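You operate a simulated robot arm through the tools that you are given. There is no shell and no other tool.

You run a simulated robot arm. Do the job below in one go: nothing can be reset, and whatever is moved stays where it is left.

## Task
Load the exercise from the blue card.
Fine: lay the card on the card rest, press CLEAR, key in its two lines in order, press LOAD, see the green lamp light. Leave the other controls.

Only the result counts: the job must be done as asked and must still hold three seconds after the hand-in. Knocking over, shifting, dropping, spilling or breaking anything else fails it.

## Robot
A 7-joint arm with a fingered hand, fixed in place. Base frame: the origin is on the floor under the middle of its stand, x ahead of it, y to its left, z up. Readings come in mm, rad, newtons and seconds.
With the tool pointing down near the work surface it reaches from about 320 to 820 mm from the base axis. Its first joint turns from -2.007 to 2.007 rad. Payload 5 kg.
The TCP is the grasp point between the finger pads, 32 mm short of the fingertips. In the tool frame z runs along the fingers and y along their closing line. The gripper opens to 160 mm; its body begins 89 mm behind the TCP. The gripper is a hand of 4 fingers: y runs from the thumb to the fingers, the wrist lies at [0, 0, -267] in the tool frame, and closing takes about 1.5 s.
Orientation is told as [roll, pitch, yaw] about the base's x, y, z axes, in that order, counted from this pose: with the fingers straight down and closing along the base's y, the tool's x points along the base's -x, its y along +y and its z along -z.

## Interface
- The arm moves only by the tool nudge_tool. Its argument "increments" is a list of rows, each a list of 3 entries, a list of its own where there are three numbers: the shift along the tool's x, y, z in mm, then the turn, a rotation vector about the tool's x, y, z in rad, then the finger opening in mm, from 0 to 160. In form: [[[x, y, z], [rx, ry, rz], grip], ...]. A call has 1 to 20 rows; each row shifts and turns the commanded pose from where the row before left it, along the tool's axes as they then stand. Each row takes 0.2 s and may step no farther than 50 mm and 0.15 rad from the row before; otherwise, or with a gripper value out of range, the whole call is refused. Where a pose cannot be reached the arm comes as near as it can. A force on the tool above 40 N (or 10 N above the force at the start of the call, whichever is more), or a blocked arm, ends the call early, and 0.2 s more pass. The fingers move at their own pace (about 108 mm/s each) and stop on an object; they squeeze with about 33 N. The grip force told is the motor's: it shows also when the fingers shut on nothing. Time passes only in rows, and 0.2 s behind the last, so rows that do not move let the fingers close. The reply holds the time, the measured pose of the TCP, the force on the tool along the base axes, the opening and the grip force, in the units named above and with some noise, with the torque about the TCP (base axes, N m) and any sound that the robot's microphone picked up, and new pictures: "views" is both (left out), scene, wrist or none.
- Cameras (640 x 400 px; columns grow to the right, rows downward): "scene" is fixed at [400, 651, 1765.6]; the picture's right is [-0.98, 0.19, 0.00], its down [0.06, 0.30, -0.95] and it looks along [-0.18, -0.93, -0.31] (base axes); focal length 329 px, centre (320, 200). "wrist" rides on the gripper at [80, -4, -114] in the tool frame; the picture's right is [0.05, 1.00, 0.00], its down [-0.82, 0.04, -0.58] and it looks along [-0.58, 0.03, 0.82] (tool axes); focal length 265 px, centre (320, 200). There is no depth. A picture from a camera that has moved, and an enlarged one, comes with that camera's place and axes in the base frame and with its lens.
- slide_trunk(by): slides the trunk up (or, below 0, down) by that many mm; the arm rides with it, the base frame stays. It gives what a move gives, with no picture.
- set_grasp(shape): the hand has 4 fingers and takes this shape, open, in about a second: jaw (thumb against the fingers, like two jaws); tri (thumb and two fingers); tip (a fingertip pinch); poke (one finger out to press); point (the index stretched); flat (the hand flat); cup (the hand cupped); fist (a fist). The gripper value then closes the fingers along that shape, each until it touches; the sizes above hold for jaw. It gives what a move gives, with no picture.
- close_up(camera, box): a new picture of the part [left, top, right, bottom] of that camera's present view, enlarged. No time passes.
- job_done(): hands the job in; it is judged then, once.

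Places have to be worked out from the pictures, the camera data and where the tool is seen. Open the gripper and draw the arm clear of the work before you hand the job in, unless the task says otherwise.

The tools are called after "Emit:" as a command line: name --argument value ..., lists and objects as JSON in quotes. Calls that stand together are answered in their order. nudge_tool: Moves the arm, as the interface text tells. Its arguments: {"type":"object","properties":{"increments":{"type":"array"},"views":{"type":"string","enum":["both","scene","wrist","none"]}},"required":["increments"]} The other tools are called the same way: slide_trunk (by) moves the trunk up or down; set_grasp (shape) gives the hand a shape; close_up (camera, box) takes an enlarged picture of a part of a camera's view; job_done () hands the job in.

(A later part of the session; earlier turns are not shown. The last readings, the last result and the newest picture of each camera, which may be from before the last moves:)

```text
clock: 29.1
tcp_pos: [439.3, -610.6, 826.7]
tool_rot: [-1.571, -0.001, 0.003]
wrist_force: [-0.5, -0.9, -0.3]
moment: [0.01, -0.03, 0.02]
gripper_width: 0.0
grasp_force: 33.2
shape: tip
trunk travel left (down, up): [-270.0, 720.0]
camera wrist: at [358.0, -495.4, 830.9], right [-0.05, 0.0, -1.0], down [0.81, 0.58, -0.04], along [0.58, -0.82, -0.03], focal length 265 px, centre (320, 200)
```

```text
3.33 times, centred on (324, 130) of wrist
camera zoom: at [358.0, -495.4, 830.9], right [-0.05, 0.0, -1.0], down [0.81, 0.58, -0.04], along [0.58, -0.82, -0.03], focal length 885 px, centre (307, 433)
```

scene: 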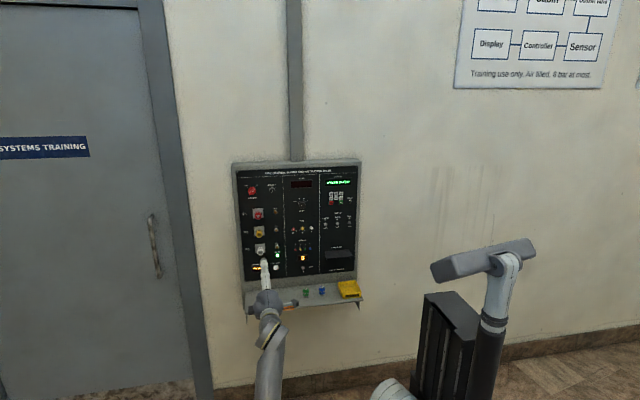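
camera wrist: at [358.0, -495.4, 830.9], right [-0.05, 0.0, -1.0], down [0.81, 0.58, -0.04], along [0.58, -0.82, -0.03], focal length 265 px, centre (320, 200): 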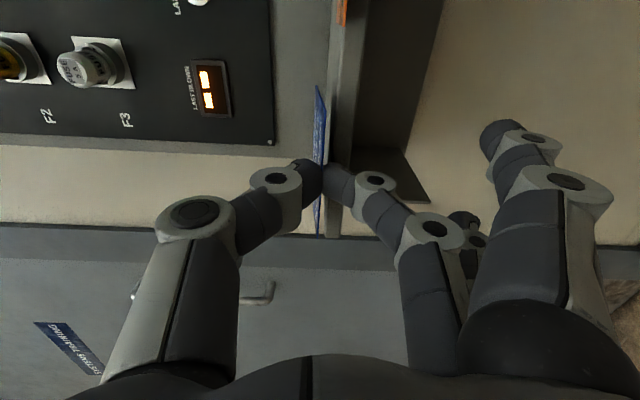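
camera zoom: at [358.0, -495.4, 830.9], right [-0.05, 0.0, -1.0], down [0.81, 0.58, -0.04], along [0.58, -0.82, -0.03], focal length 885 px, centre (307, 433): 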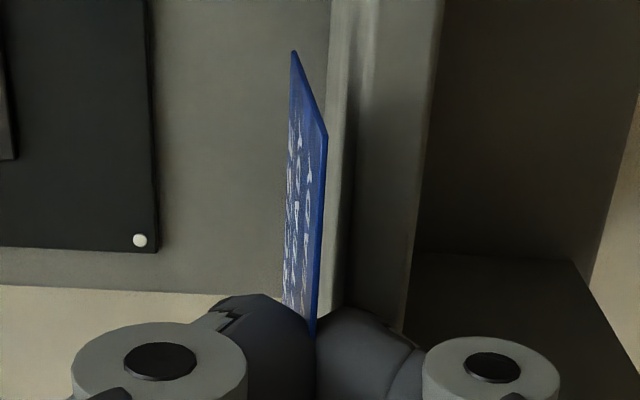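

The card lifted cleanly with the hand and its tilt is steady. I'll raise it clear of the shelf, back away from the panel and then raise by arm, all in gentle steps.

Emit:
nudge_tool --increments '[[[0, -5, 0], [0, 0, 0], 0], [[0, -10, 0], [0, 0, 0], 0], [[0, -15, 0], [0, 0, 0], 0], [[0, -15, -5], [0, 0, 0], 0], [[0, -15, -10], [0, 0, 0], 0], [[0, -15, -15], [0, 0, 0], 0], [[0, -15, -15], [0, 0, 0], 0], [[0, -15, -15], [0, 0, 0], 0], [[0, -10, -10], [0, 0, 0], 0], [[0, -5, -5], [0, 0, 0], 0], [[0, 0, 0], [0, 0, 0], 0]]'

```text
clock: 31.5
tcp_pos: [439.0, -535.6, 947.5]
tool_rot: [-1.572, 0.0, -0.001]
wrist_force: [0.4, 0.6, -0.3]
moment: [0.0, 0.01, -0.02]
gripper_width: 0.1
grasp_force: 33.1
shape: tip
trunk travel left (down, up): [-270.0, 720.0]
camera wrist: at [357.8, -420.2, 951.7], right [-0.05, 0.0, -1.0], down [0.81, 0.58, -0.04], along [0.58, -0.82, -0.03], focal length 265 px, centre (320, 200)
```

scene: 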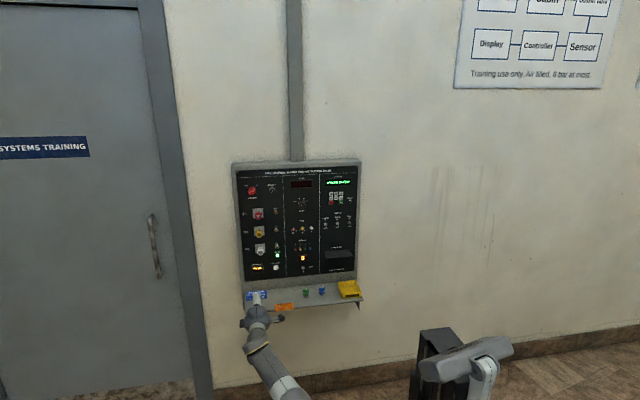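
wrist: 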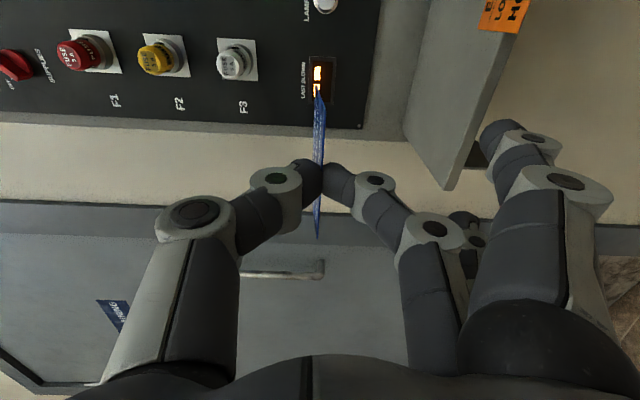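

The card is steady in the pinch. Now I'll carry it toward x ≈ 40 while rising to z ≈ 1058, in 20 mm steps.

Emit:
nudge_tool --increments '[[[5, -10, 0], [0, 0, 0], 0], [[10, -15, 0], [0, 0, 0], 0], [[15, -15, 0], [0, 0, 0], 0], [[20, -15, 0], [0, 0, 0], 0], [[20, -15, 0], [0, 0, 0], 0], [[20, -10, 0], [0, 0, 0], 0], [[20, -10, 0], [0, 0, 0], 0], [[20, -10, 0], [0, 0, 0], 0], [[20, -10, 0], [0, 0, 0], 0], [[20, 0, 0], [0, 0, 0], 0], [[15, 0, 0], [0, 0, 0], 0], [[10, 0, 0], [0, 0, 0], 0], [[5, 0, 0], [0, 0, 0], 0]]'

```text
clock: 34.3
tcp_pos: [238.5, -534.5, 1056.7]
tool_rot: [-1.57, 0.0, -0.001]
wrist_force: [0.5, 0.3, 0.0]
moment: [0.03, 0.0, -0.01]
gripper_width: 0.2
grasp_force: 33.0
shape: tip
trunk travel left (down, up): [-270.0, 720.0]
camera wrist: at [157.5, -420.4, 1061.2], right [-0.05, 0.0, -1.0], down [0.81, 0.58, -0.04], along [0.58, -0.82, -0.03], focal length 265 px, centre (320, 200)
```

scene: 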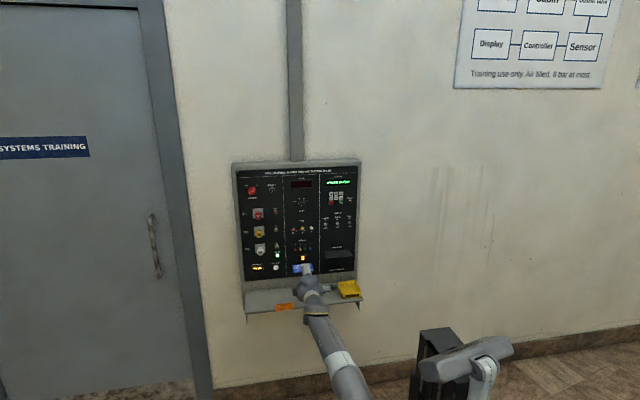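
wrist: 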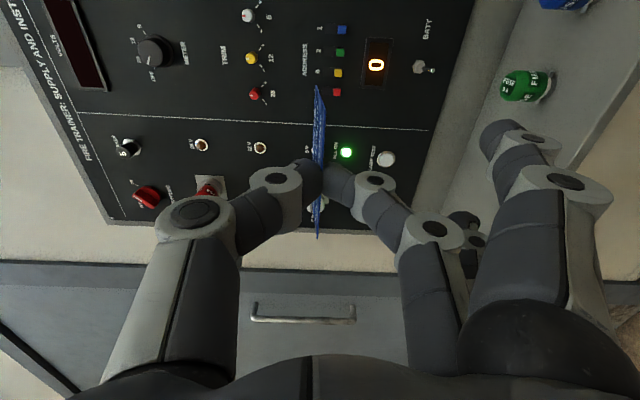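

Carrying well. I'll continue another 203 mm to bring the hand in front of the card rest (centre about x ≈ 35).

Emit:
nudge_tool --increments '[[[5, 0, 0], [0, 0, 0], 0], [[10, 0, 0], [0, 0, 0], 0], [[15, 0, 0], [0, 0, 0], 0], [[20, 0, 0], [0, 0, 0], 0], [[20, 0, 0], [0, 0, 0], 0], [[20, 0, 0], [0, 0, 0], 0], [[20, 0, 0], [0, 0, 0], 0], [[20, 0, 0], [0, 0, 0], 0], [[20, 0, 0], [0, 0, 0], 0], [[20, 0, 0], [0, 0, 0], 0], [[15, 0, 0], [0, 0, 0], 0], [[10, 0, 0], [0, 0, 0], 0], [[5, 0, 0], [0, 0, 0], 0], [[3, 0, 0], [0, 0, 0], 0]]'

```text
clock: 37.3
tcp_pos: [35.8, -535.3, 1056.2]
tool_rot: [-1.57, 0.0, -0.001]
wrist_force: [-0.8, 0.1, -0.5]
moment: [0.01, 0.0, 0.0]
gripper_width: 0.1
grasp_force: 32.7
shape: tip
trunk travel left (down, up): [-270.0, 720.0]
camera wrist: at [-45.7, -420.5, 1061.0], right [-0.05, 0.0, -1.0], down [0.81, 0.58, -0.04], along [0.58, -0.82, -0.03], focal length 265 px, centre (320, 200)
```

scene: 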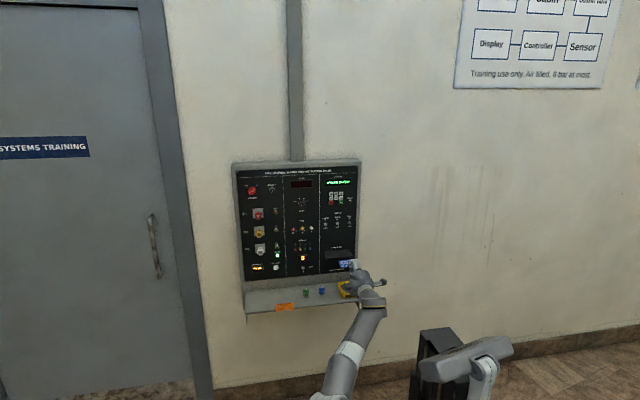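
wrist: 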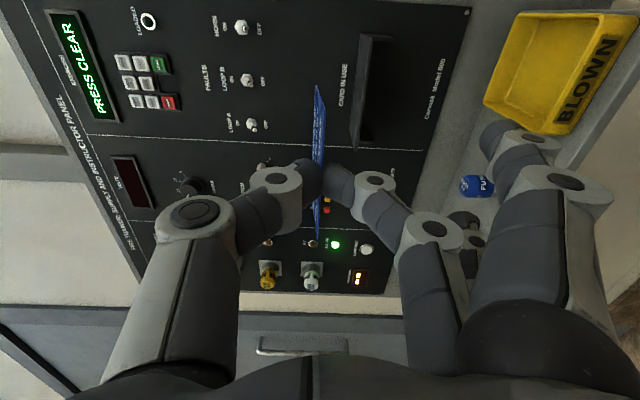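

The card is in front of the rest, which is visible in the wrist view just beyond. I'll zoom in to measure the rest against the card.

Emit:
close_up --camera "wrist" --box '[280, 10, 440, 170]'

Emit:
close_up --camera "scene" --box '[318, 240, 366, 280]'

```text
2.50 times, centred on (360, 90) of wrist
camera zoom: at [-45.7, -420.5, 1061.0], right [-0.05, 0.0, -1.0], down [0.81, 0.58, -0.04], along [0.58, -0.82, -0.03], focal length 664 px, centre (220, 475)
```

zoom: 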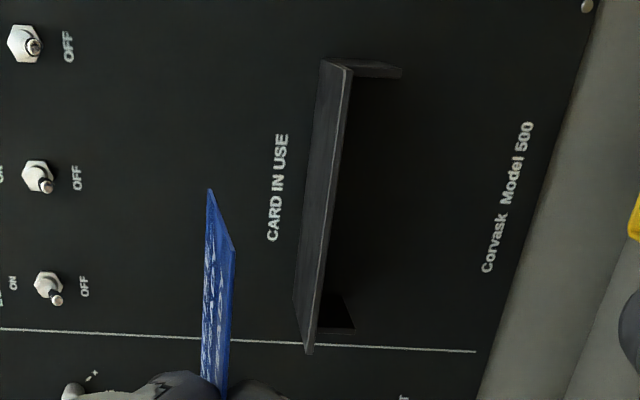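

```text
10.00 times, centred on (342, 260) of scene
camera zoom: at [400.0, 651.0, 1765.6], right [-0.98, 0.19, 0.0], down [0.06, 0.3, -0.95], along [-0.18, -0.93, -0.31], focal length 3286 px, centre (100, -400)
```

zoom: 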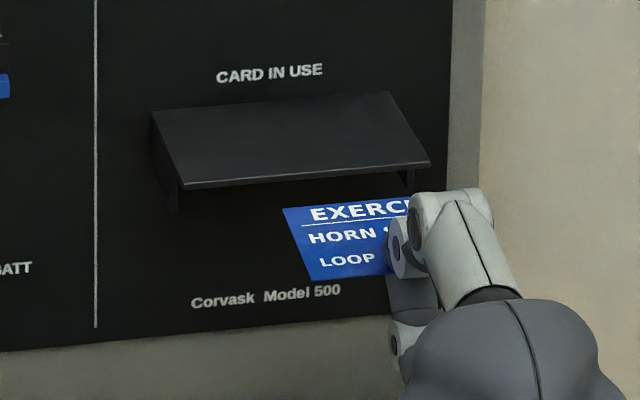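

The rest's top is at z ≈ 1011, spanning x ≈ -26 to 94 and y ≈ -723 to -797. I'll tilt the hand about 41° nose-down so the card's back edge leads downward. That lets me set the back edge near the panel and let the front fall flat, with no finger under the ledge.

Emit:
nudge_tool --increments '[[[0, 0, 0], [-0.05, 0, 0], 0], [[0, 0, 0], [-0.09, 0, 0], 0], [[0, 0, 0], [-0.09, 0, 0], 0], [[0, 0, 0], [-0.09, 0, 0], 0], [[0, 0, 0], [-0.09, 0, 0], 0], [[0, 0, 0], [-0.09, 0, 0], 0], [[0, 0, 0], [-0.09, 0, 0], 0], [[0, 0, 0], [-0.08, 0, 0], 0], [[0, 0, 0], [-0.05, 0, 0], 0], [[0, 0, 0], [0, 0, 0], 0]]'

```text
clock: 39.5
tcp_pos: [37.0, -535.1, 1055.9]
tool_rot: [-0.85, -0.001, 0.0]
wrist_force: [-0.2, -0.2, 0.1]
moment: [0.03, 0.01, 0.0]
gripper_width: 0.0
grasp_force: 32.7
shape: tip
trunk travel left (down, up): [-270.0, 720.0]
camera wrist: at [-45.2, -451.7, 1134.9], right [-0.05, 0.66, -0.75], down [0.82, 0.46, 0.35], along [0.58, -0.59, -0.56], focal length 265 px, centre (320, 200)
```

scene: 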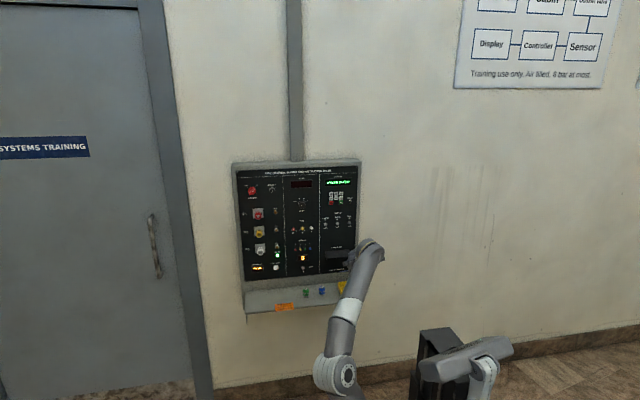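
wrist: 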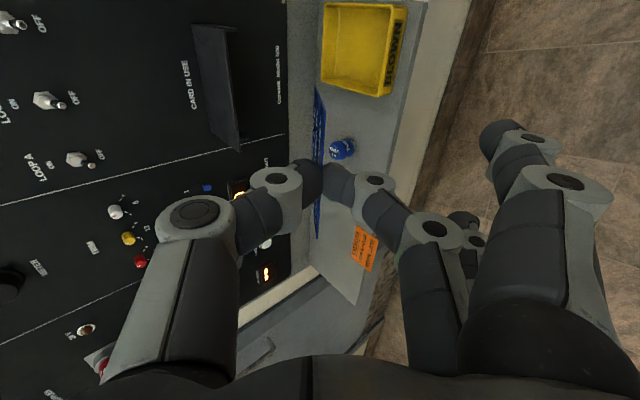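

The tilt went smoothly and the card is still held. I'll raise the trunk 180 mm so the arm will not be stretched at the rest; the path in front of the panel is clear.

Emit:
slide_trunk --by 180

Emit:
close_up --camera "wrist" --box '[240, 60, 400, 190]'

```text
clock: 41.5
tcp_pos: [35.3, -534.6, 1235.5]
tool_rot: [-0.851, 0.0, -0.001]
wrist_force: [-0.1, -0.1, -0.3]
moment: [0.0, -0.02, 0.0]
gripper_width: 0.0
grasp_force: 33.0
shape: tip
trunk travel left (down, up): [-450.0, 540.0]
```

```text
3.08 times, centred on (320, 125) of wrist
camera zoom: at [-45.2, -451.8, 1314.8], right [-0.05, 0.66, -0.75], down [0.82, 0.46, 0.35], along [0.58, -0.59, -0.56], focal length 817 px, centre (320, 431)
```

zoom: 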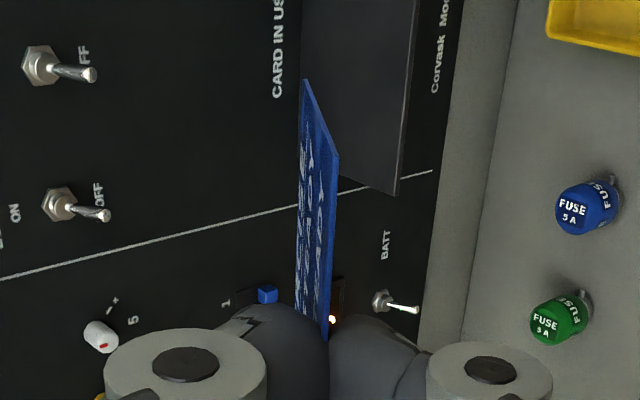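

The target is straight along the finger axis: 220 mm brings the card's back edge to about y = -757, z = 1047, above the rest. I'll advance in 20 mm steps.

Emit:
nudge_tool --increments '[[[0, 0, 10], [0, 0, 0], 0], [[0, 0, 20], [0, 0, 0], 0], [[0, 0, 20], [0, 0, 0], 0], [[0, 0, 20], [0, 0, 0], 0], [[0, 0, 20], [0, 0, 0], 0], [[0, 0, 20], [0, 0, 0], 0], [[0, 0, 20], [0, 0, 0], 0], [[0, 0, 20], [0, 0, 0], 0], [[0, 0, 20], [0, 0, 0], 0], [[0, 0, 20], [0, 0, 0], 0], [[0, 0, 15], [0, 0, 0], 0], [[0, 0, 10], [0, 0, 0], 0], [[0, 0, 5], [0, 0, 0], 0], [[0, 0, 0], [0, 0, 0], 0]]'

Emit:
close_up --camera "wrist" --box '[200, 20, 440, 190]'

Emit:
close_up --camera "scene" --box '[310, 230, 374, 280]'

```text
clock: 44.5
tcp_pos: [34.8, -700.3, 1092.3]
tool_rot: [-0.849, 0.0, -0.002]
wrist_force: [-0.3, 0.3, 0.3]
moment: [-0.02, 0.0, 0.02]
gripper_width: 0.0
grasp_force: 33.2
shape: tip
trunk travel left (down, up): [-450.0, 540.0]
camera wrist: at [-45.0, -616.9, 1170.0], right [-0.05, 0.66, -0.75], down [0.82, 0.46, 0.35], along [0.58, -0.59, -0.56], focal length 265 px, centre (320, 200)
```

scene: 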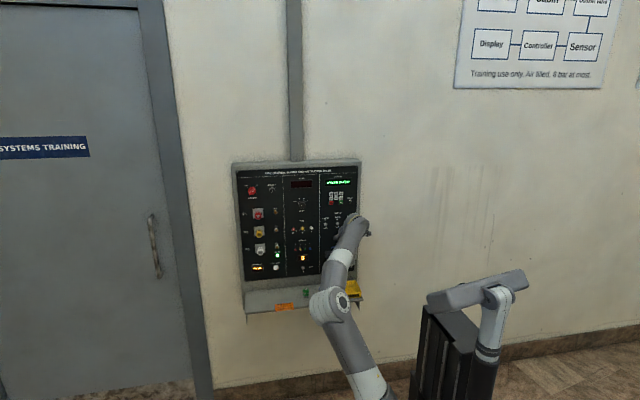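
wrist: 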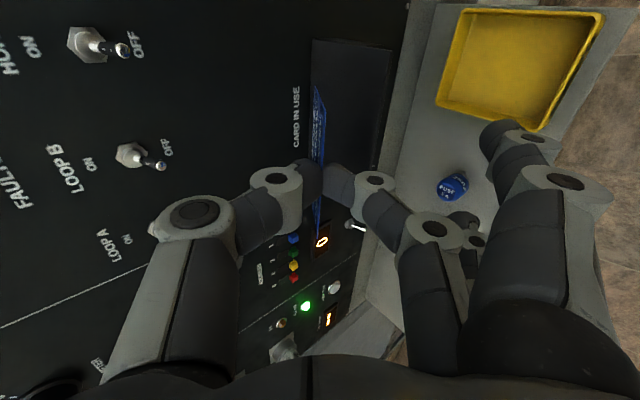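

```text
2.35 times, centred on (320, 105) of wrist
camera zoom: at [-45.0, -616.9, 1170.0], right [-0.05, 0.66, -0.75], down [0.82, 0.46, 0.35], along [0.58, -0.59, -0.56], focal length 624 px, centre (320, 424)
```

zoom: 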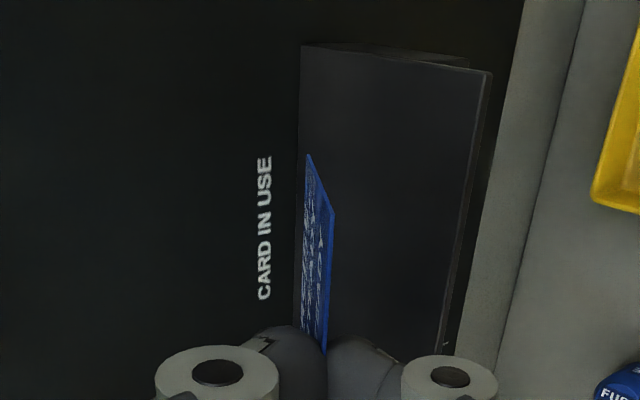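

```text
8.00 times, centred on (342, 255) of scene
camera zoom: at [400.0, 651.0, 1765.6], right [-0.98, 0.19, 0.0], down [0.06, 0.3, -0.95], along [-0.18, -0.93, -0.31], focal length 2629 px, centre (144, -240)
```

zoom: 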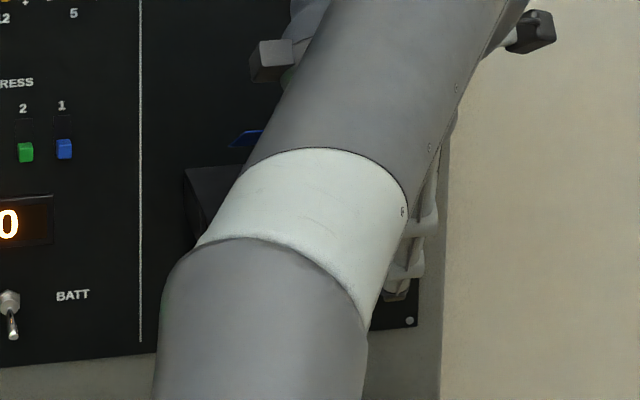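

The card hovers over the rest with its back edge at about y = -757, z = 1049. I'll advance 39 mm along the fingers so the back edge sits near y = -787 about 12 mm above the rest, then check.

Emit:
nudge_tool --increments '[[[0, 0, 8], [0, 0, 0], 0], [[0, 0, 10], [0, 0, 0], 0], [[0, 0, 10], [0, 0, 0], 0], [[0, 0, 8], [0, 0, 0], 0], [[0, 0, 3], [0, 0, 0], 0], [[0, 0, 0], [0, 0, 0], 0]]' --views "wrist"

Emit:
close_up --camera "wrist" --box '[240, 20, 440, 190]'

```text
clock: 45.9
tcp_pos: [34.9, -730.3, 1064.7]
tool_rot: [-0.852, 0.0, 0.001]
wrist_force: [-0.2, -0.2, 0.0]
moment: [0.0, -0.02, 0.01]
gripper_width: 0.0
grasp_force: 33.0
shape: tip
trunk travel left (down, up): [-450.0, 540.0]
camera wrist: at [-45.3, -646.4, 1143.9], right [-0.05, 0.66, -0.75], down [0.82, 0.46, 0.35], along [0.58, -0.59, -0.56], focal length 265 px, centre (320, 200)
```

wrist: 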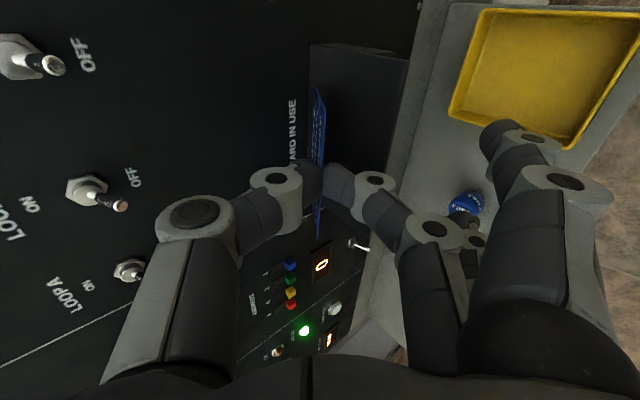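

```text
2.35 times, centred on (340, 105) of wrist
camera zoom: at [-45.3, -646.4, 1143.9], right [-0.05, 0.66, -0.75], down [0.82, 0.46, 0.35], along [0.58, -0.59, -0.56], focal length 624 px, centre (273, 424)
```

zoom: 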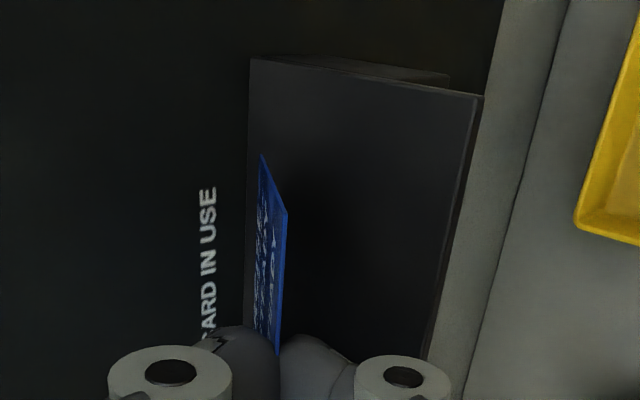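

The back edge is now about 10 mm above the rest at y ≈ -787, with the panel near y ≈ -803. I'll lower in ~2 mm steps toward contact.

Emit:
nudge_tool --increments '[[[0, 1, 1.9], [0, 0, 0], 0], [[0, 1, 1.9], [0, 0, 0], 0], [[0, 1, 1.9], [0, 0, 0], 0], [[0, 1, 1.8], [0, 0, 0], 0], [[0, 0, 0], [0, 0, 0], 0]]' --views "wrist"

Emit:
close_up --camera "wrist" --box '[270, 60, 390, 180]'

```text
clock: 47.1
tcp_pos: [34.9, -732.6, 1057.6]
tool_rot: [-0.85, 0.0, 0.0]
wrist_force: [-0.3, 0.0, 0.1]
moment: [0.02, 0.0, -0.02]
gripper_width: 0.0
grasp_force: 34.0
shape: tip
trunk travel left (down, up): [-450.0, 540.0]
camera wrist: at [-45.1, -649.4, 1135.8], right [-0.05, 0.66, -0.75], down [0.82, 0.46, 0.35], along [0.58, -0.59, -0.56], focal length 265 px, centre (320, 200)
```

wrist: 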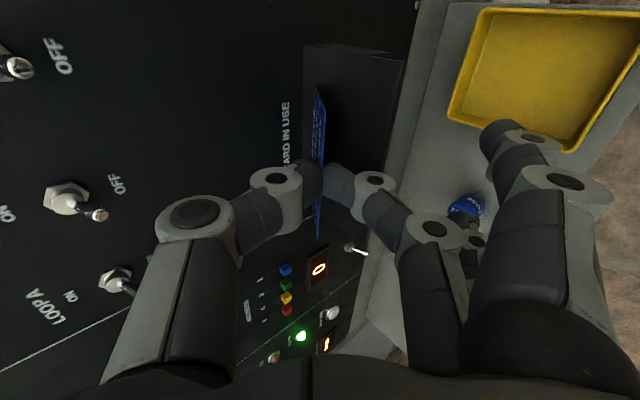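

```text
3.33 times, centred on (330, 120) of wrist
camera zoom: at [-45.1, -649.4, 1135.8], right [-0.05, 0.66, -0.75], down [0.82, 0.46, 0.35], along [0.58, -0.59, -0.56], focal length 885 px, centre (287, 467)
```

zoom: 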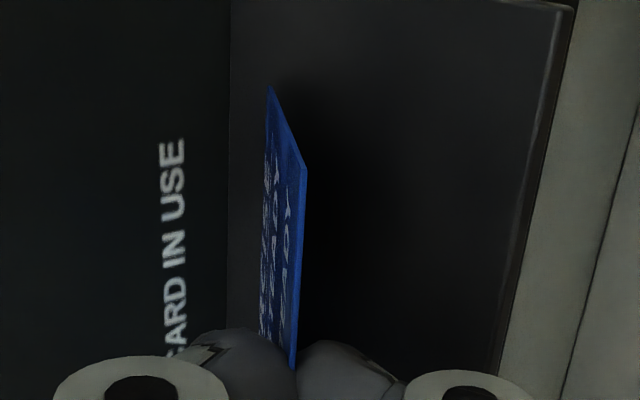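

The back edge's shadow meets it, so it must be within a few mm of the rest. I'll lower 1 mm at a time, watching force.

Emit:
nudge_tool --increments '[[[0, 0.75, 0.66], [0, 0, 0], 0], [[0, 0.75, 0.66], [0, 0, 0], 0], [[0, 0, 0], [0, 0, 0], 0]]' --views "none"

Emit:
close_up --camera "wrist" --box '[270, 60, 390, 180]'

Emit:
nudge_tool --increments '[[[0, 0.75, 0.66], [0, 0, 0], 0], [[0, 0.75, 0.66], [0, 0, 0], 0], [[0, 0, 0], [0, 0, 0], 0]]' --views "none"

Emit:
close_up --camera "wrist" --box '[270, 60, 390, 180]'

```text
clock: 47.9
tcp_pos: [37.1, -733.3, 1054.5]
tool_rot: [-0.849, -0.001, 0.002]
wrist_force: [-0.3, -0.6, -0.7]
moment: [0.01, 0.03, 0.01]
gripper_width: 0.0
grasp_force: 33.5
shape: tip
trunk travel left (down, up): [-450.0, 540.0]
```

```text
3.33 times, centred on (330, 120) of wrist
camera zoom: at [-44.9, -649.2, 1133.8], right [-0.05, 0.66, -0.75], down [0.82, 0.46, 0.35], along [0.58, -0.59, -0.56], focal length 885 px, centre (287, 467)
```

zoom: 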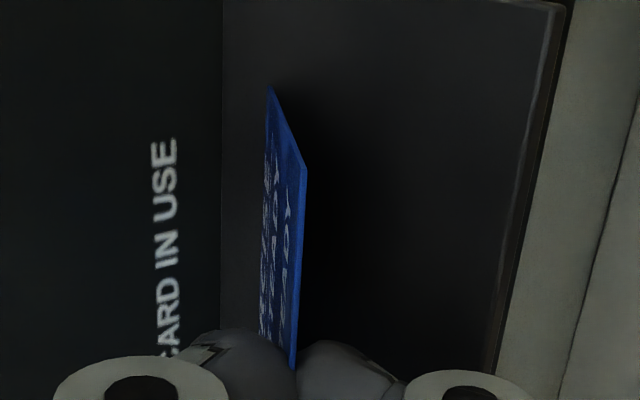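

```text
clock: 48.7
tcp_pos: [34.8, -733.4, 1052.8]
tool_rot: [-0.85, -0.001, -0.001]
wrist_force: [0.0, -0.2, 1.2]
moment: [0.0, 0.03, -0.02]
gripper_width: 0.0
grasp_force: 33.1
shape: tip
trunk travel left (down, up): [-450.0, 540.0]
```

```text
3.33 times, centred on (330, 120) of wrist
camera zoom: at [-45.1, -649.4, 1131.7], right [-0.05, 0.66, -0.75], down [0.82, 0.46, 0.35], along [0.58, -0.59, -0.56], focal length 885 px, centre (287, 467)
```

zoom: 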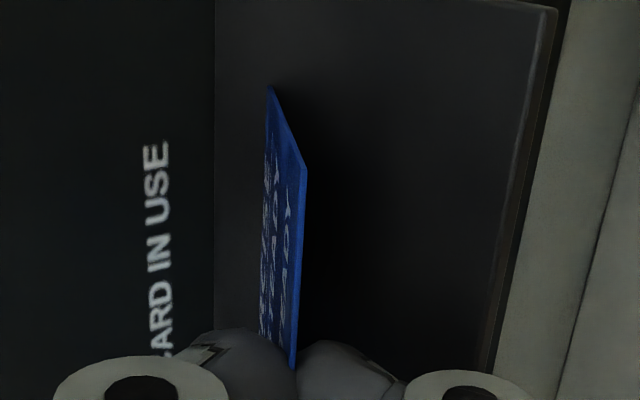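

Shadow and edge are nearly merging, with a possible 1 N upward. I'll continue in 1 mm steps.

Emit:
nudge_tool --increments '[[[0, 0.75, 0.66], [0, 0, 0], 0], [[0, 0, 0], [0, 0, 0], 0]]' --views "none"

Emit:
nudge_tool --increments '[[[0, 0.75, 0.66], [0, 0, 0], 0], [[0, 0, 0], [0, 0, 0], 0]]' --views "none"

Emit:
close_up --camera "wrist" --box '[290, 60, 350, 120]'

Emit:
close_up --camera "wrist" --box '[270, 60, 390, 180]'

```text
clock: 49.3
tcp_pos: [35.9, -732.2, 1051.4]
tool_rot: [-0.851, -0.001, -0.001]
wrist_force: [0.1, 0.6, 1.1]
moment: [-0.03, 0.01, 0.02]
gripper_width: 0.2
grasp_force: 32.4
shape: tip
trunk travel left (down, up): [-450.0, 540.0]
```

```text
clock: 49.9
tcp_pos: [35.6, -733.4, 1051.8]
tool_rot: [-0.849, 0.0, -0.001]
wrist_force: [0.8, 0.6, 1.4]
moment: [-0.02, 0.01, -0.02]
gripper_width: 0.0
grasp_force: 33.2
shape: tip
trunk travel left (down, up): [-450.0, 540.0]
```

```text
6.67 times, centred on (320, 90) of wrist
camera zoom: at [-44.8, -649.2, 1129.7], right [-0.05, 0.66, -0.75], down [0.82, 0.46, 0.35], along [0.58, -0.59, -0.56], focal length 1769 px, centre (320, 933)
```

zoom: 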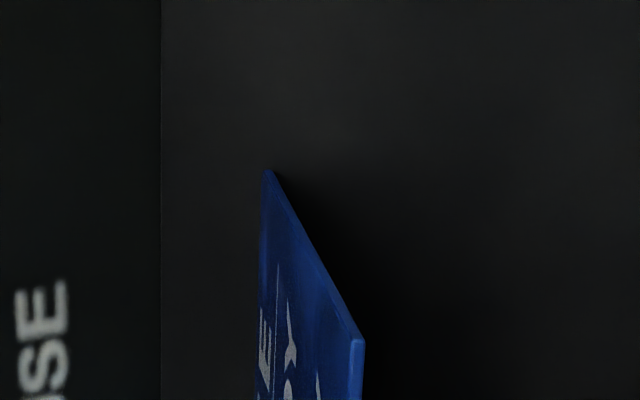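

```text
3.33 times, centred on (330, 120) of wrist
camera zoom: at [-44.8, -649.2, 1129.7], right [-0.05, 0.66, -0.75], down [0.82, 0.46, 0.35], along [0.58, -0.59, -0.56], focal length 885 px, centre (287, 467)
```

zoom: 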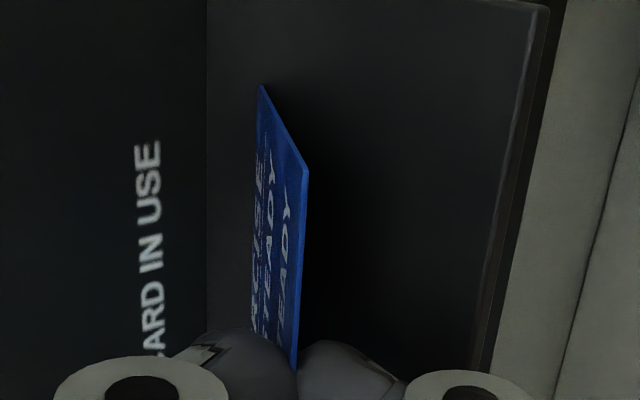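

The card's back edge is on the rest (the card has just begun to pivot, with about 1.4 N upward). I'll open the pinch slightly to 8 mm and look.

Emit:
nudge_tool --increments '[[[0, 0, 0], [0, 0, 0], 4], [[0, 0, 0], [0, 0, 0], 8], [[0, 0, 0], [0, 0, 0], 8]]' --views "wrist"

Emit:
close_up --camera "wrist" --box '[260, 50, 400, 190]'

```text
clock: 50.7
tcp_pos: [35.8, -733.0, 1050.8]
tool_rot: [-0.849, 0.0, -0.001]
wrist_force: [0.2, -0.3, -0.3]
moment: [0.01, -0.01, -0.01]
gripper_width: 8.0
grasp_force: 0.0
shape: tip
trunk travel left (down, up): [-450.0, 540.0]
camera wrist: at [-44.7, -649.4, 1129.5], right [-0.05, 0.66, -0.75], down [0.82, 0.46, 0.35], along [0.58, -0.59, -0.56], focal length 265 px, centre (320, 200)
```

wrist: 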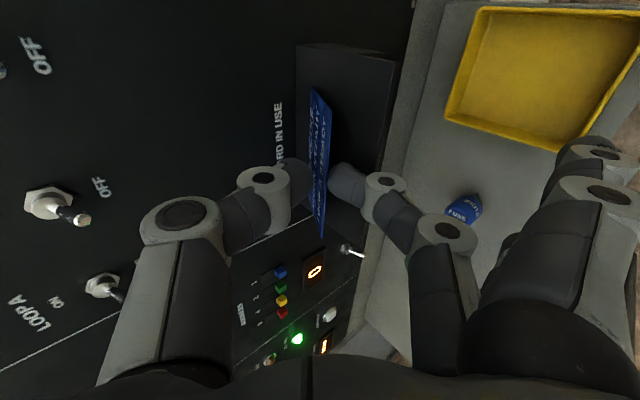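

```text
2.86 times, centred on (330, 120) of wrist
camera zoom: at [-44.7, -649.4, 1129.5], right [-0.05, 0.66, -0.75], down [0.82, 0.46, 0.35], along [0.58, -0.59, -0.56], focal length 758 px, centre (291, 429)
```

zoom: 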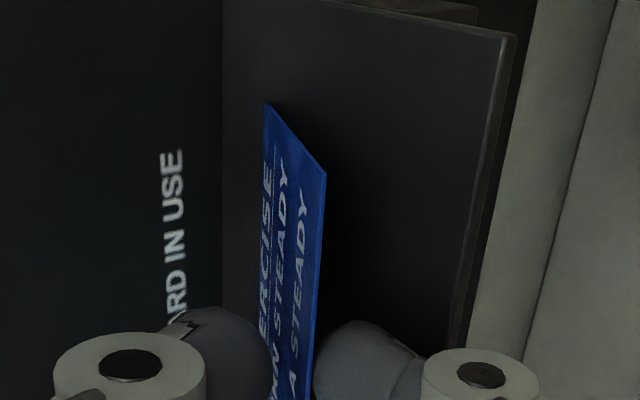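

The card leans on the lower finger with its back edge on the rest. I'll withdraw straight back (+y) in small steps so the finger slides out and the card drops flat.

Emit:
nudge_tool --increments '[[[0, 1.65, -1.88], [0, 0, 0], 8], [[0, 1.65, -1.88], [0, 0, 0], 8], [[0, 1.65, -1.88], [0, 0, 0], 8], [[0, 1.65, -1.88], [0, 0, 0], 8], [[0, 0, 0], [0, 0, 0], 8]]' --views "wrist"

Emit:
close_up --camera "wrist" --box '[260, 50, 400, 190]'

```text
clock: 51.9
tcp_pos: [36.5, -722.7, 1052.4]
tool_rot: [-0.85, 0.0, 0.001]
wrist_force: [0.3, 0.7, -0.5]
moment: [-0.01, -0.02, -0.01]
gripper_width: 7.9
grasp_force: 0.1
shape: tip
trunk travel left (down, up): [-450.0, 540.0]
camera wrist: at [-45.0, -639.2, 1129.7], right [-0.05, 0.66, -0.75], down [0.82, 0.46, 0.35], along [0.58, -0.59, -0.56], focal length 265 px, centre (320, 200)
```

wrist: 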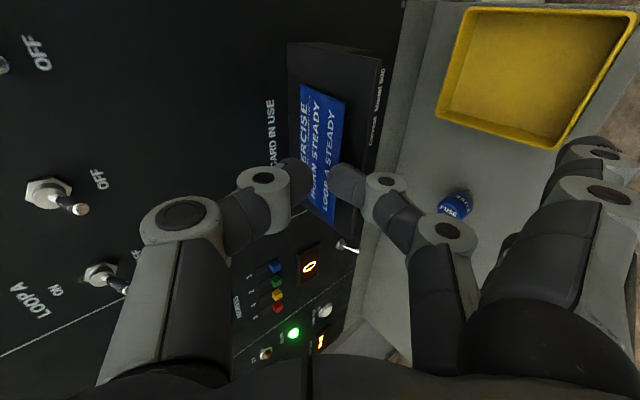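

```text
2.86 times, centred on (330, 120) of wrist
camera zoom: at [-45.0, -639.2, 1129.7], right [-0.05, 0.66, -0.75], down [0.82, 0.46, 0.35], along [0.58, -0.59, -0.56], focal length 758 px, centre (291, 429)
```

zoom: 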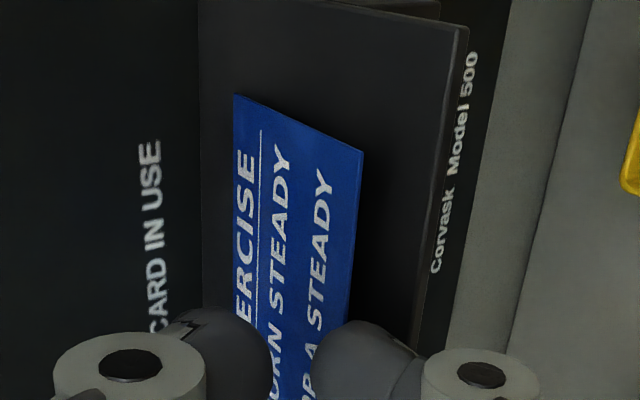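

The card has mostly dropped and reads upright on the rest. I'll continue backing out slowly.

Emit:
nudge_tool --increments '[[[0, 1.65, -1.88], [0, 0, 0], 8], [[0, 1.65, -1.88], [0, 0, 0], 8], [[0, 1.65, -1.88], [0, 0, 0], 8], [[0, 1.65, -1.88], [0, 0, 0], 8], [[0, 1.65, -1.88], [0, 0, 0], 8], [[0, 1.65, -1.88], [0, 0, 0], 8], [[0, 0, 0], [0, 0, 0], 8]]' --views "wrist"

Emit:
close_up --camera "wrist" --box '[260, 30, 420, 190]'

```text
clock: 53.5
tcp_pos: [35.0, -709.2, 1050.7]
tool_rot: [-0.849, 0.0, 0.0]
wrist_force: [1.0, -1.3, 0.0]
moment: [-0.02, -0.01, -0.02]
gripper_width: 7.8
grasp_force: 0.1
shape: tip
trunk travel left (down, up): [-450.0, 540.0]
camera wrist: at [-45.2, -624.6, 1130.4], right [-0.05, 0.66, -0.75], down [0.82, 0.46, 0.35], along [0.58, -0.59, -0.56], focal length 265 px, centre (320, 200)
```

wrist: 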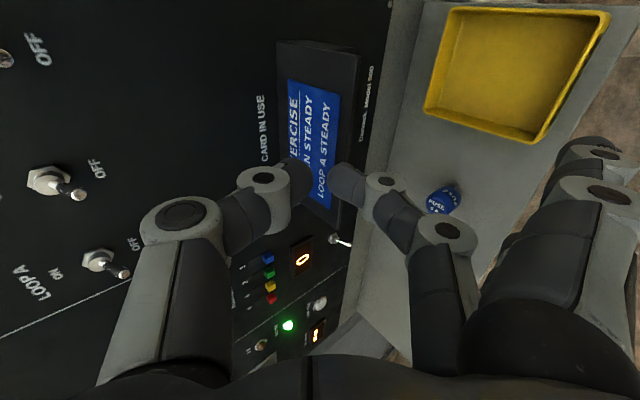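

```text
2.50 times, centred on (340, 110) of wrist
camera zoom: at [-45.2, -624.6, 1130.4], right [-0.05, 0.66, -0.75], down [0.82, 0.46, 0.35], along [0.58, -0.59, -0.56], focal length 664 px, centre (270, 425)
```

zoom: 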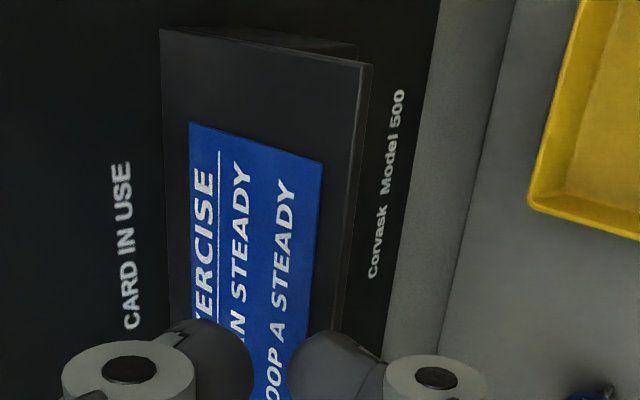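

The card now lies flat and fully on the rest. I'll retreat clear of it and check from both cameras.

Emit:
nudge_tool --increments '[[[0, 3.3, -3.76], [0, 0, 0], 8], [[0, 3.3, -3.76], [0, 0, 0], 8], [[0, 3.3, -3.76], [0, 0, 0], 8], [[0, 0, -20], [0, 0, 0], 8], [[0, 0, -30], [0, 0, 0], 8], [[0, 0, -30], [0, 0, 0], 8], [[0, 0, -30], [0, 0, 0], 8], [[0, 0, -30], [0, 0, 0], 8], [[0, 0, 0], [0, 0, 0], 8]]'

Emit:
close_up --camera "wrist" --box '[200, 0, 440, 150]'

Emit:
close_up --camera "scene" --box '[310, 230, 374, 280]'

```text
clock: 55.5
tcp_pos: [36.0, -588.4, 1144.9]
tool_rot: [-0.85, 0.0, 0.0]
wrist_force: [0.0, 0.5, -0.3]
moment: [0.02, 0.03, -0.02]
gripper_width: 7.9
grasp_force: 0.1
shape: tip
trunk travel left (down, up): [-450.0, 540.0]
camera wrist: at [-44.7, -504.1, 1222.5], right [-0.05, 0.66, -0.75], down [0.82, 0.46, 0.35], along [0.58, -0.59, -0.56], focal length 265 px, centre (320, 200)
```

scene: 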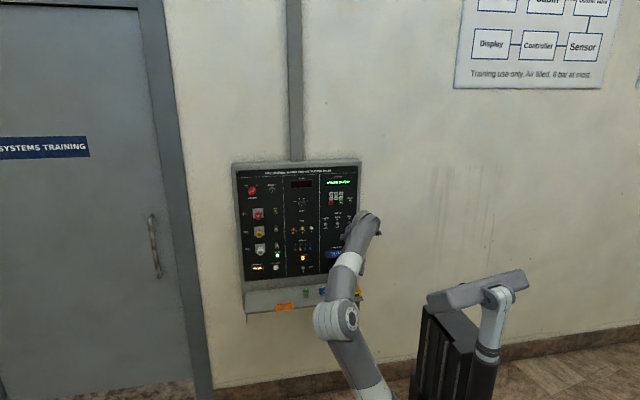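
wrist: 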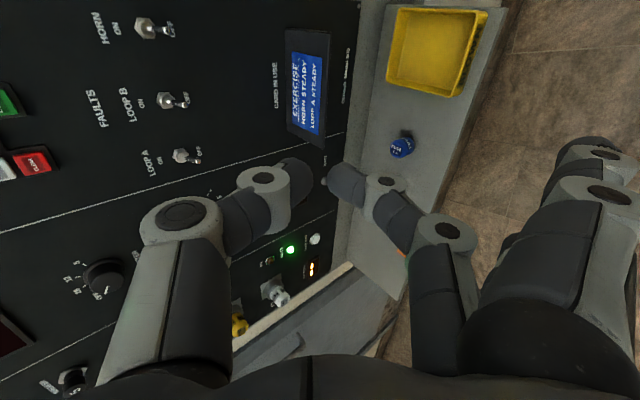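

```text
2.67 times, centred on (320, 75) of wrist
camera zoom: at [-44.7, -504.1, 1222.5], right [-0.05, 0.66, -0.75], down [0.82, 0.46, 0.35], along [0.58, -0.59, -0.56], focal length 708 px, centre (320, 533)
```

zoom: 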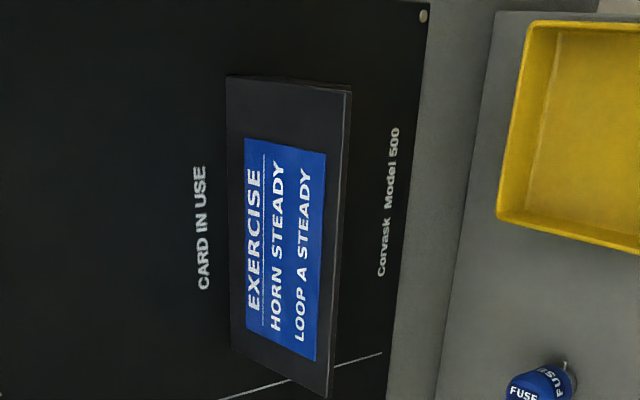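

```text
8.00 times, centred on (342, 255) of scene
camera zoom: at [400.0, 651.0, 1765.6], right [-0.98, 0.19, 0.0], down [0.06, 0.3, -0.95], along [-0.18, -0.93, -0.31], focal length 2629 px, centre (144, -240)
```

zoom: 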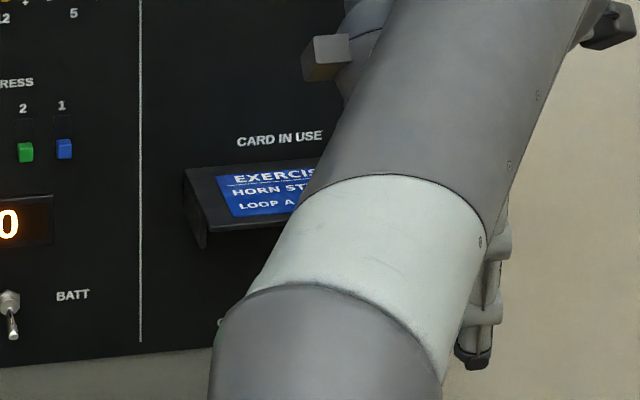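

The blue card lies squarely on the card rest and is readable. Next I'll level the hand and rise to keypad height, well away from the panel, then take the poke shape.

Emit:
nudge_tool --increments '[[[0, 0, -15], [0, 0, 0], 8], [[0, 0, 0], [0.12, 0, 0], 8], [[0, 0, 0], [0.12, 0, 0], 8], [[0, 0, 0], [0.12, 0, 0], 8], [[0, 0, 0], [0.12, 0, 0], 8], [[0, 0, 0], [0.12, 0, 0], 8], [[0, 0, 0], [0.121, 0, 0], 8], [[0, -20, 0], [0, 0, 0], 8], [[0, -30, 0], [0, 0, 0], 8], [[0, -30, 0], [0, 0, 0], 8], [[0, -30, 0], [0, 0, 0], 8], [[0, -20, 0], [0, 0, 0], 8], [[0, 0, 0], [0, 0, 0], 8]]'

```text
clock: 58.3
tcp_pos: [35.3, -575.7, 1284.2]
tool_rot: [-1.571, 0.0, 0.001]
wrist_force: [-0.9, 0.1, -0.6]
moment: [-0.03, 0.02, -0.02]
gripper_width: 7.8
grasp_force: 0.0
shape: tip
trunk travel left (down, up): [-450.0, 540.0]
camera wrist: at [-45.0, -461.4, 1288.4], right [-0.05, 0.0, -1.0], down [0.81, 0.58, -0.04], along [0.58, -0.82, -0.03], focal length 265 px, centre (320, 200)
```

scene: 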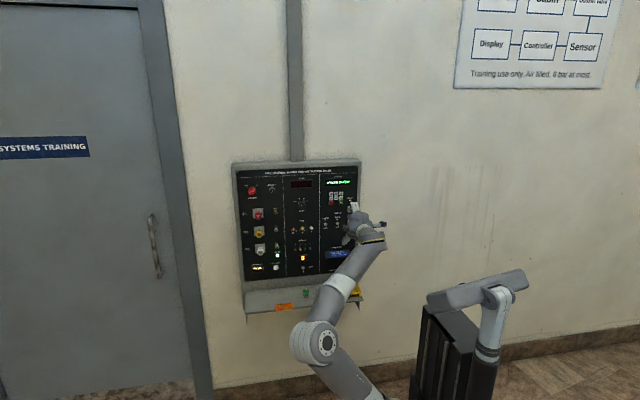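
wrist: 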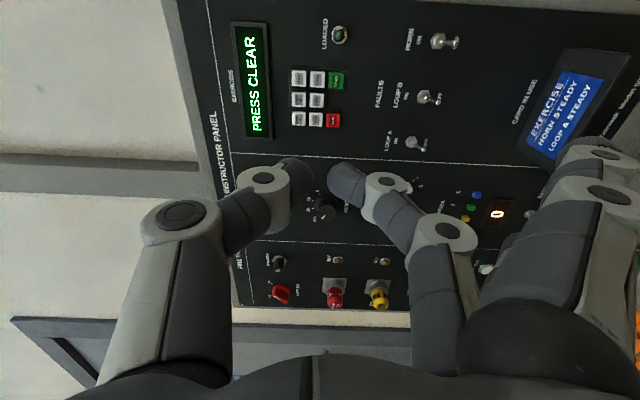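

The hand is level at keypad height with a good view of the keypad and display ("PRESS CLEAR"). I'll take the poke shape here, about 200 mm off the panel, and see where the pressing finger sits.

Emit:
set_grasp --shape "poke"

Emit:
close_up --camera "wrist" --box '[0, 0, 640, 400]'

Emit:
close_up --camera "scene" --box '[310, 180, 406, 250]'

```text
clock: 59.2
tcp_pos: [36.4, -576.6, 1284.3]
tool_rot: [-1.574, 0.002, -0.001]
wrist_force: [-0.5, -0.1, 0.1]
moment: [0.05, -0.01, 0.02]
gripper_width: 0.0
grasp_force: 0.0
shape: poke
trunk travel left (down, up): [-450.0, 540.0]
```

```text
1.00 times, centred on (320, 200) of wrist (not enlarged: the box is as wide or as high as the picture)
camera zoom: at [-45.0, -461.5, 1288.1], right [-0.05, 0.0, -1.0], down [0.81, 0.58, -0.04], along [0.58, -0.82, -0.03], focal length 265 px, centre (320, 200)
```

zoom: 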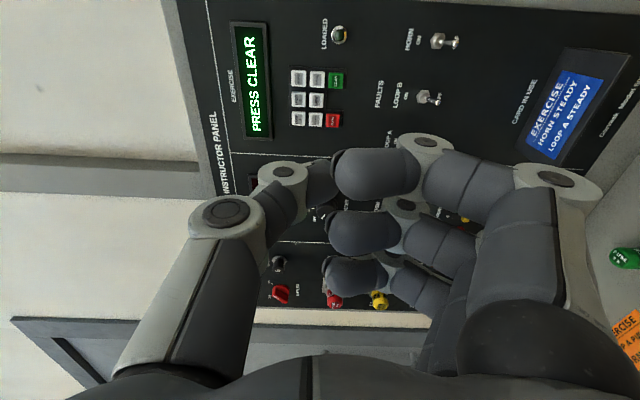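

```text
5.71 times, centred on (358, 215) of scene
camera zoom: at [400.0, 651.0, 1765.6], right [-0.98, 0.19, 0.0], down [0.06, 0.3, -0.95], along [-0.18, -0.93, -0.31], focal length 1878 px, centre (103, 114)
```

zoom: 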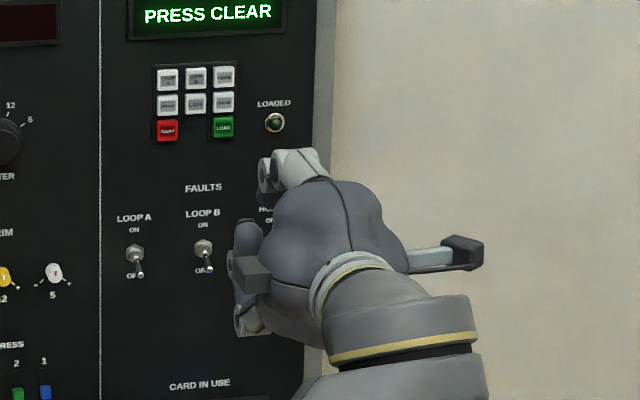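

The fingers look half-folded, perhaps still moving; I'll wait a moment in place and look again.

Emit:
nudge_tool --increments '[[[0, 0, 0], [0, 0, 0], 0], [[0, 0, 0], [0, 0, 0], 0], [[0, 0, 0], [0, 0, 0], 0]]'

```text
clock: 60.0
tcp_pos: [35.9, -576.1, 1283.4]
tool_rot: [-1.571, 0.0, 0.001]
wrist_force: [-0.6, -0.6, -0.6]
moment: [0.04, 0.0, -0.01]
gripper_width: 0.0
grasp_force: 0.1
shape: jaw
trunk travel left (down, up): [-450.0, 540.0]
camera wrist: at [-45.0, -461.5, 1288.1], right [-0.05, 0.0, -1.0], down [0.81, 0.58, -0.04], along [0.58, -0.82, -0.03], focal length 265 px, centre (320, 200)
```

scene: 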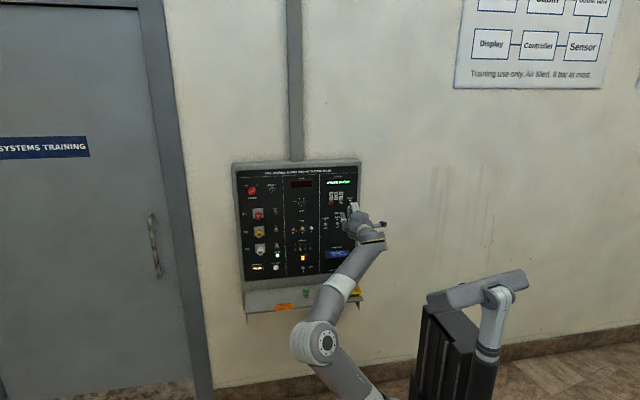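
wrist: 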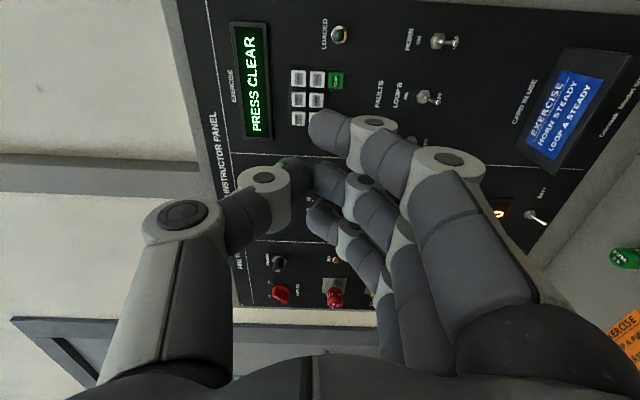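

The zero grip value switched the shape back to jaw, so the hand must be commanded differently. I'll try the "point" shape and look before moving anything.

Emit:
set_grasp --shape "point"

Emit:
close_up --camera "wrist" --box '[0, 0, 640, 400]'

Emit:
close_up --camera "scene" --box '[310, 180, 406, 250]'

```text
clock: 60.9
tcp_pos: [35.8, -575.3, 1283.5]
tool_rot: [-1.571, 0.0, 0.0]
wrist_force: [0.0, -0.7, -0.6]
moment: [0.0, 0.01, -0.01]
gripper_width: 152.2
grasp_force: 0.0
shape: point
trunk travel left (down, up): [-450.0, 540.0]
```

```text
1.00 times, centred on (320, 200) of wrist (not enlarged: the box is as wide or as high as the picture)
camera zoom: at [-45.1, -461.4, 1288.1], right [-0.05, 0.0, -1.0], down [0.81, 0.58, -0.04], along [0.58, -0.82, -0.03], focal length 265 px, centre (320, 200)
```

zoom: 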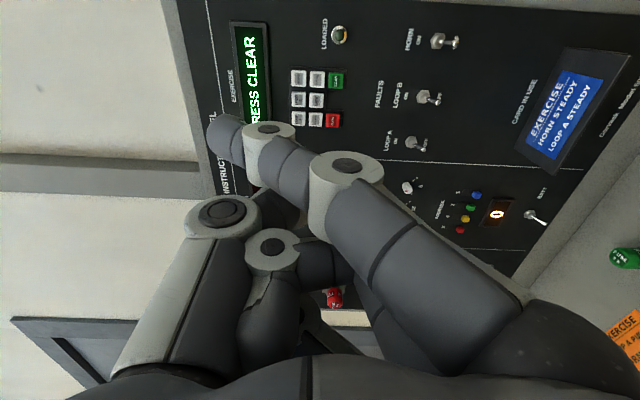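

```text
5.71 times, centred on (358, 215) of scene
camera zoom: at [400.0, 651.0, 1765.6], right [-0.98, 0.19, 0.0], down [0.06, 0.3, -0.95], along [-0.18, -0.93, -0.31], focal length 1878 px, centre (103, 114)
```

zoom: 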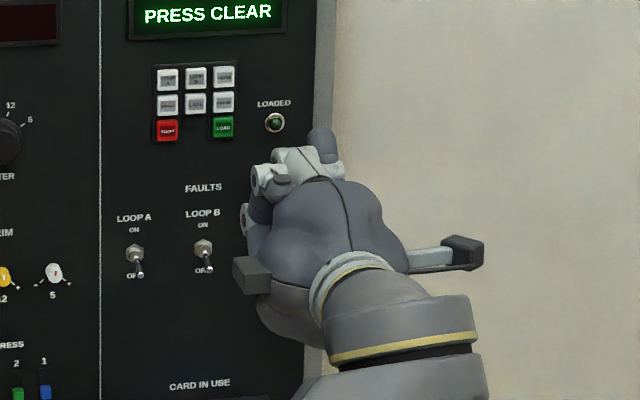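

The point shape is still forming (width 152 and rising). I'll wait with the grip commanded fully open to see if the shape holds.

Emit:
nudge_tool --increments '[[[0, 0, 0], [0, 0, 0], 160], [[0, 0, 0], [0, 0, 0], 160], [[0, 0, 0], [0, 0, 0], 160]]'

```text
clock: 61.7
tcp_pos: [36.3, -576.4, 1284.3]
tool_rot: [-1.572, 0.0, 0.0]
wrist_force: [-0.1, -0.5, -0.9]
moment: [0.02, -0.02, 0.0]
gripper_width: 152.0
grasp_force: 0.0
shape: point
trunk travel left (down, up): [-450.0, 540.0]
camera wrist: at [-45.0, -461.5, 1288.1], right [-0.05, 0.0, -1.0], down [0.81, 0.58, -0.04], along [0.58, -0.82, -0.03], focal length 265 px, centre (320, 200)
```

scene: 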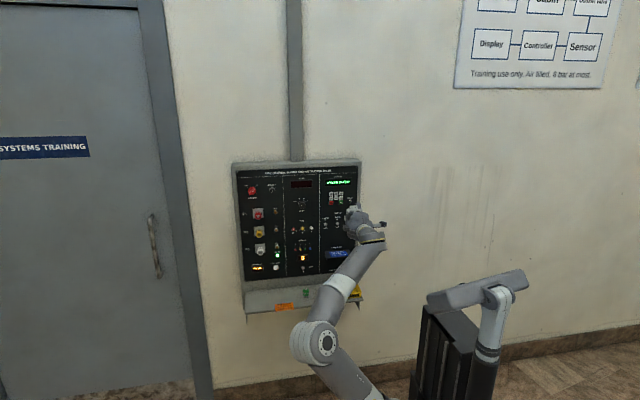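
wrist: 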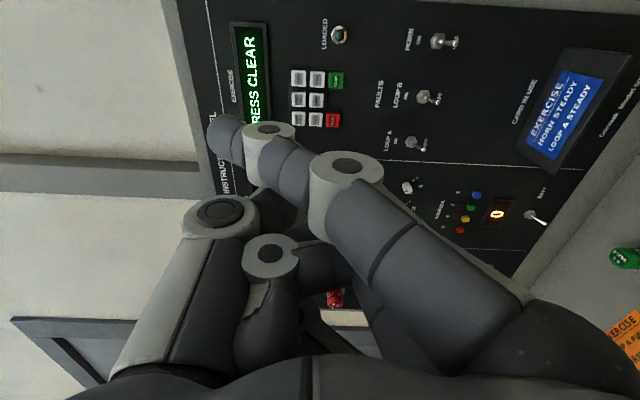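

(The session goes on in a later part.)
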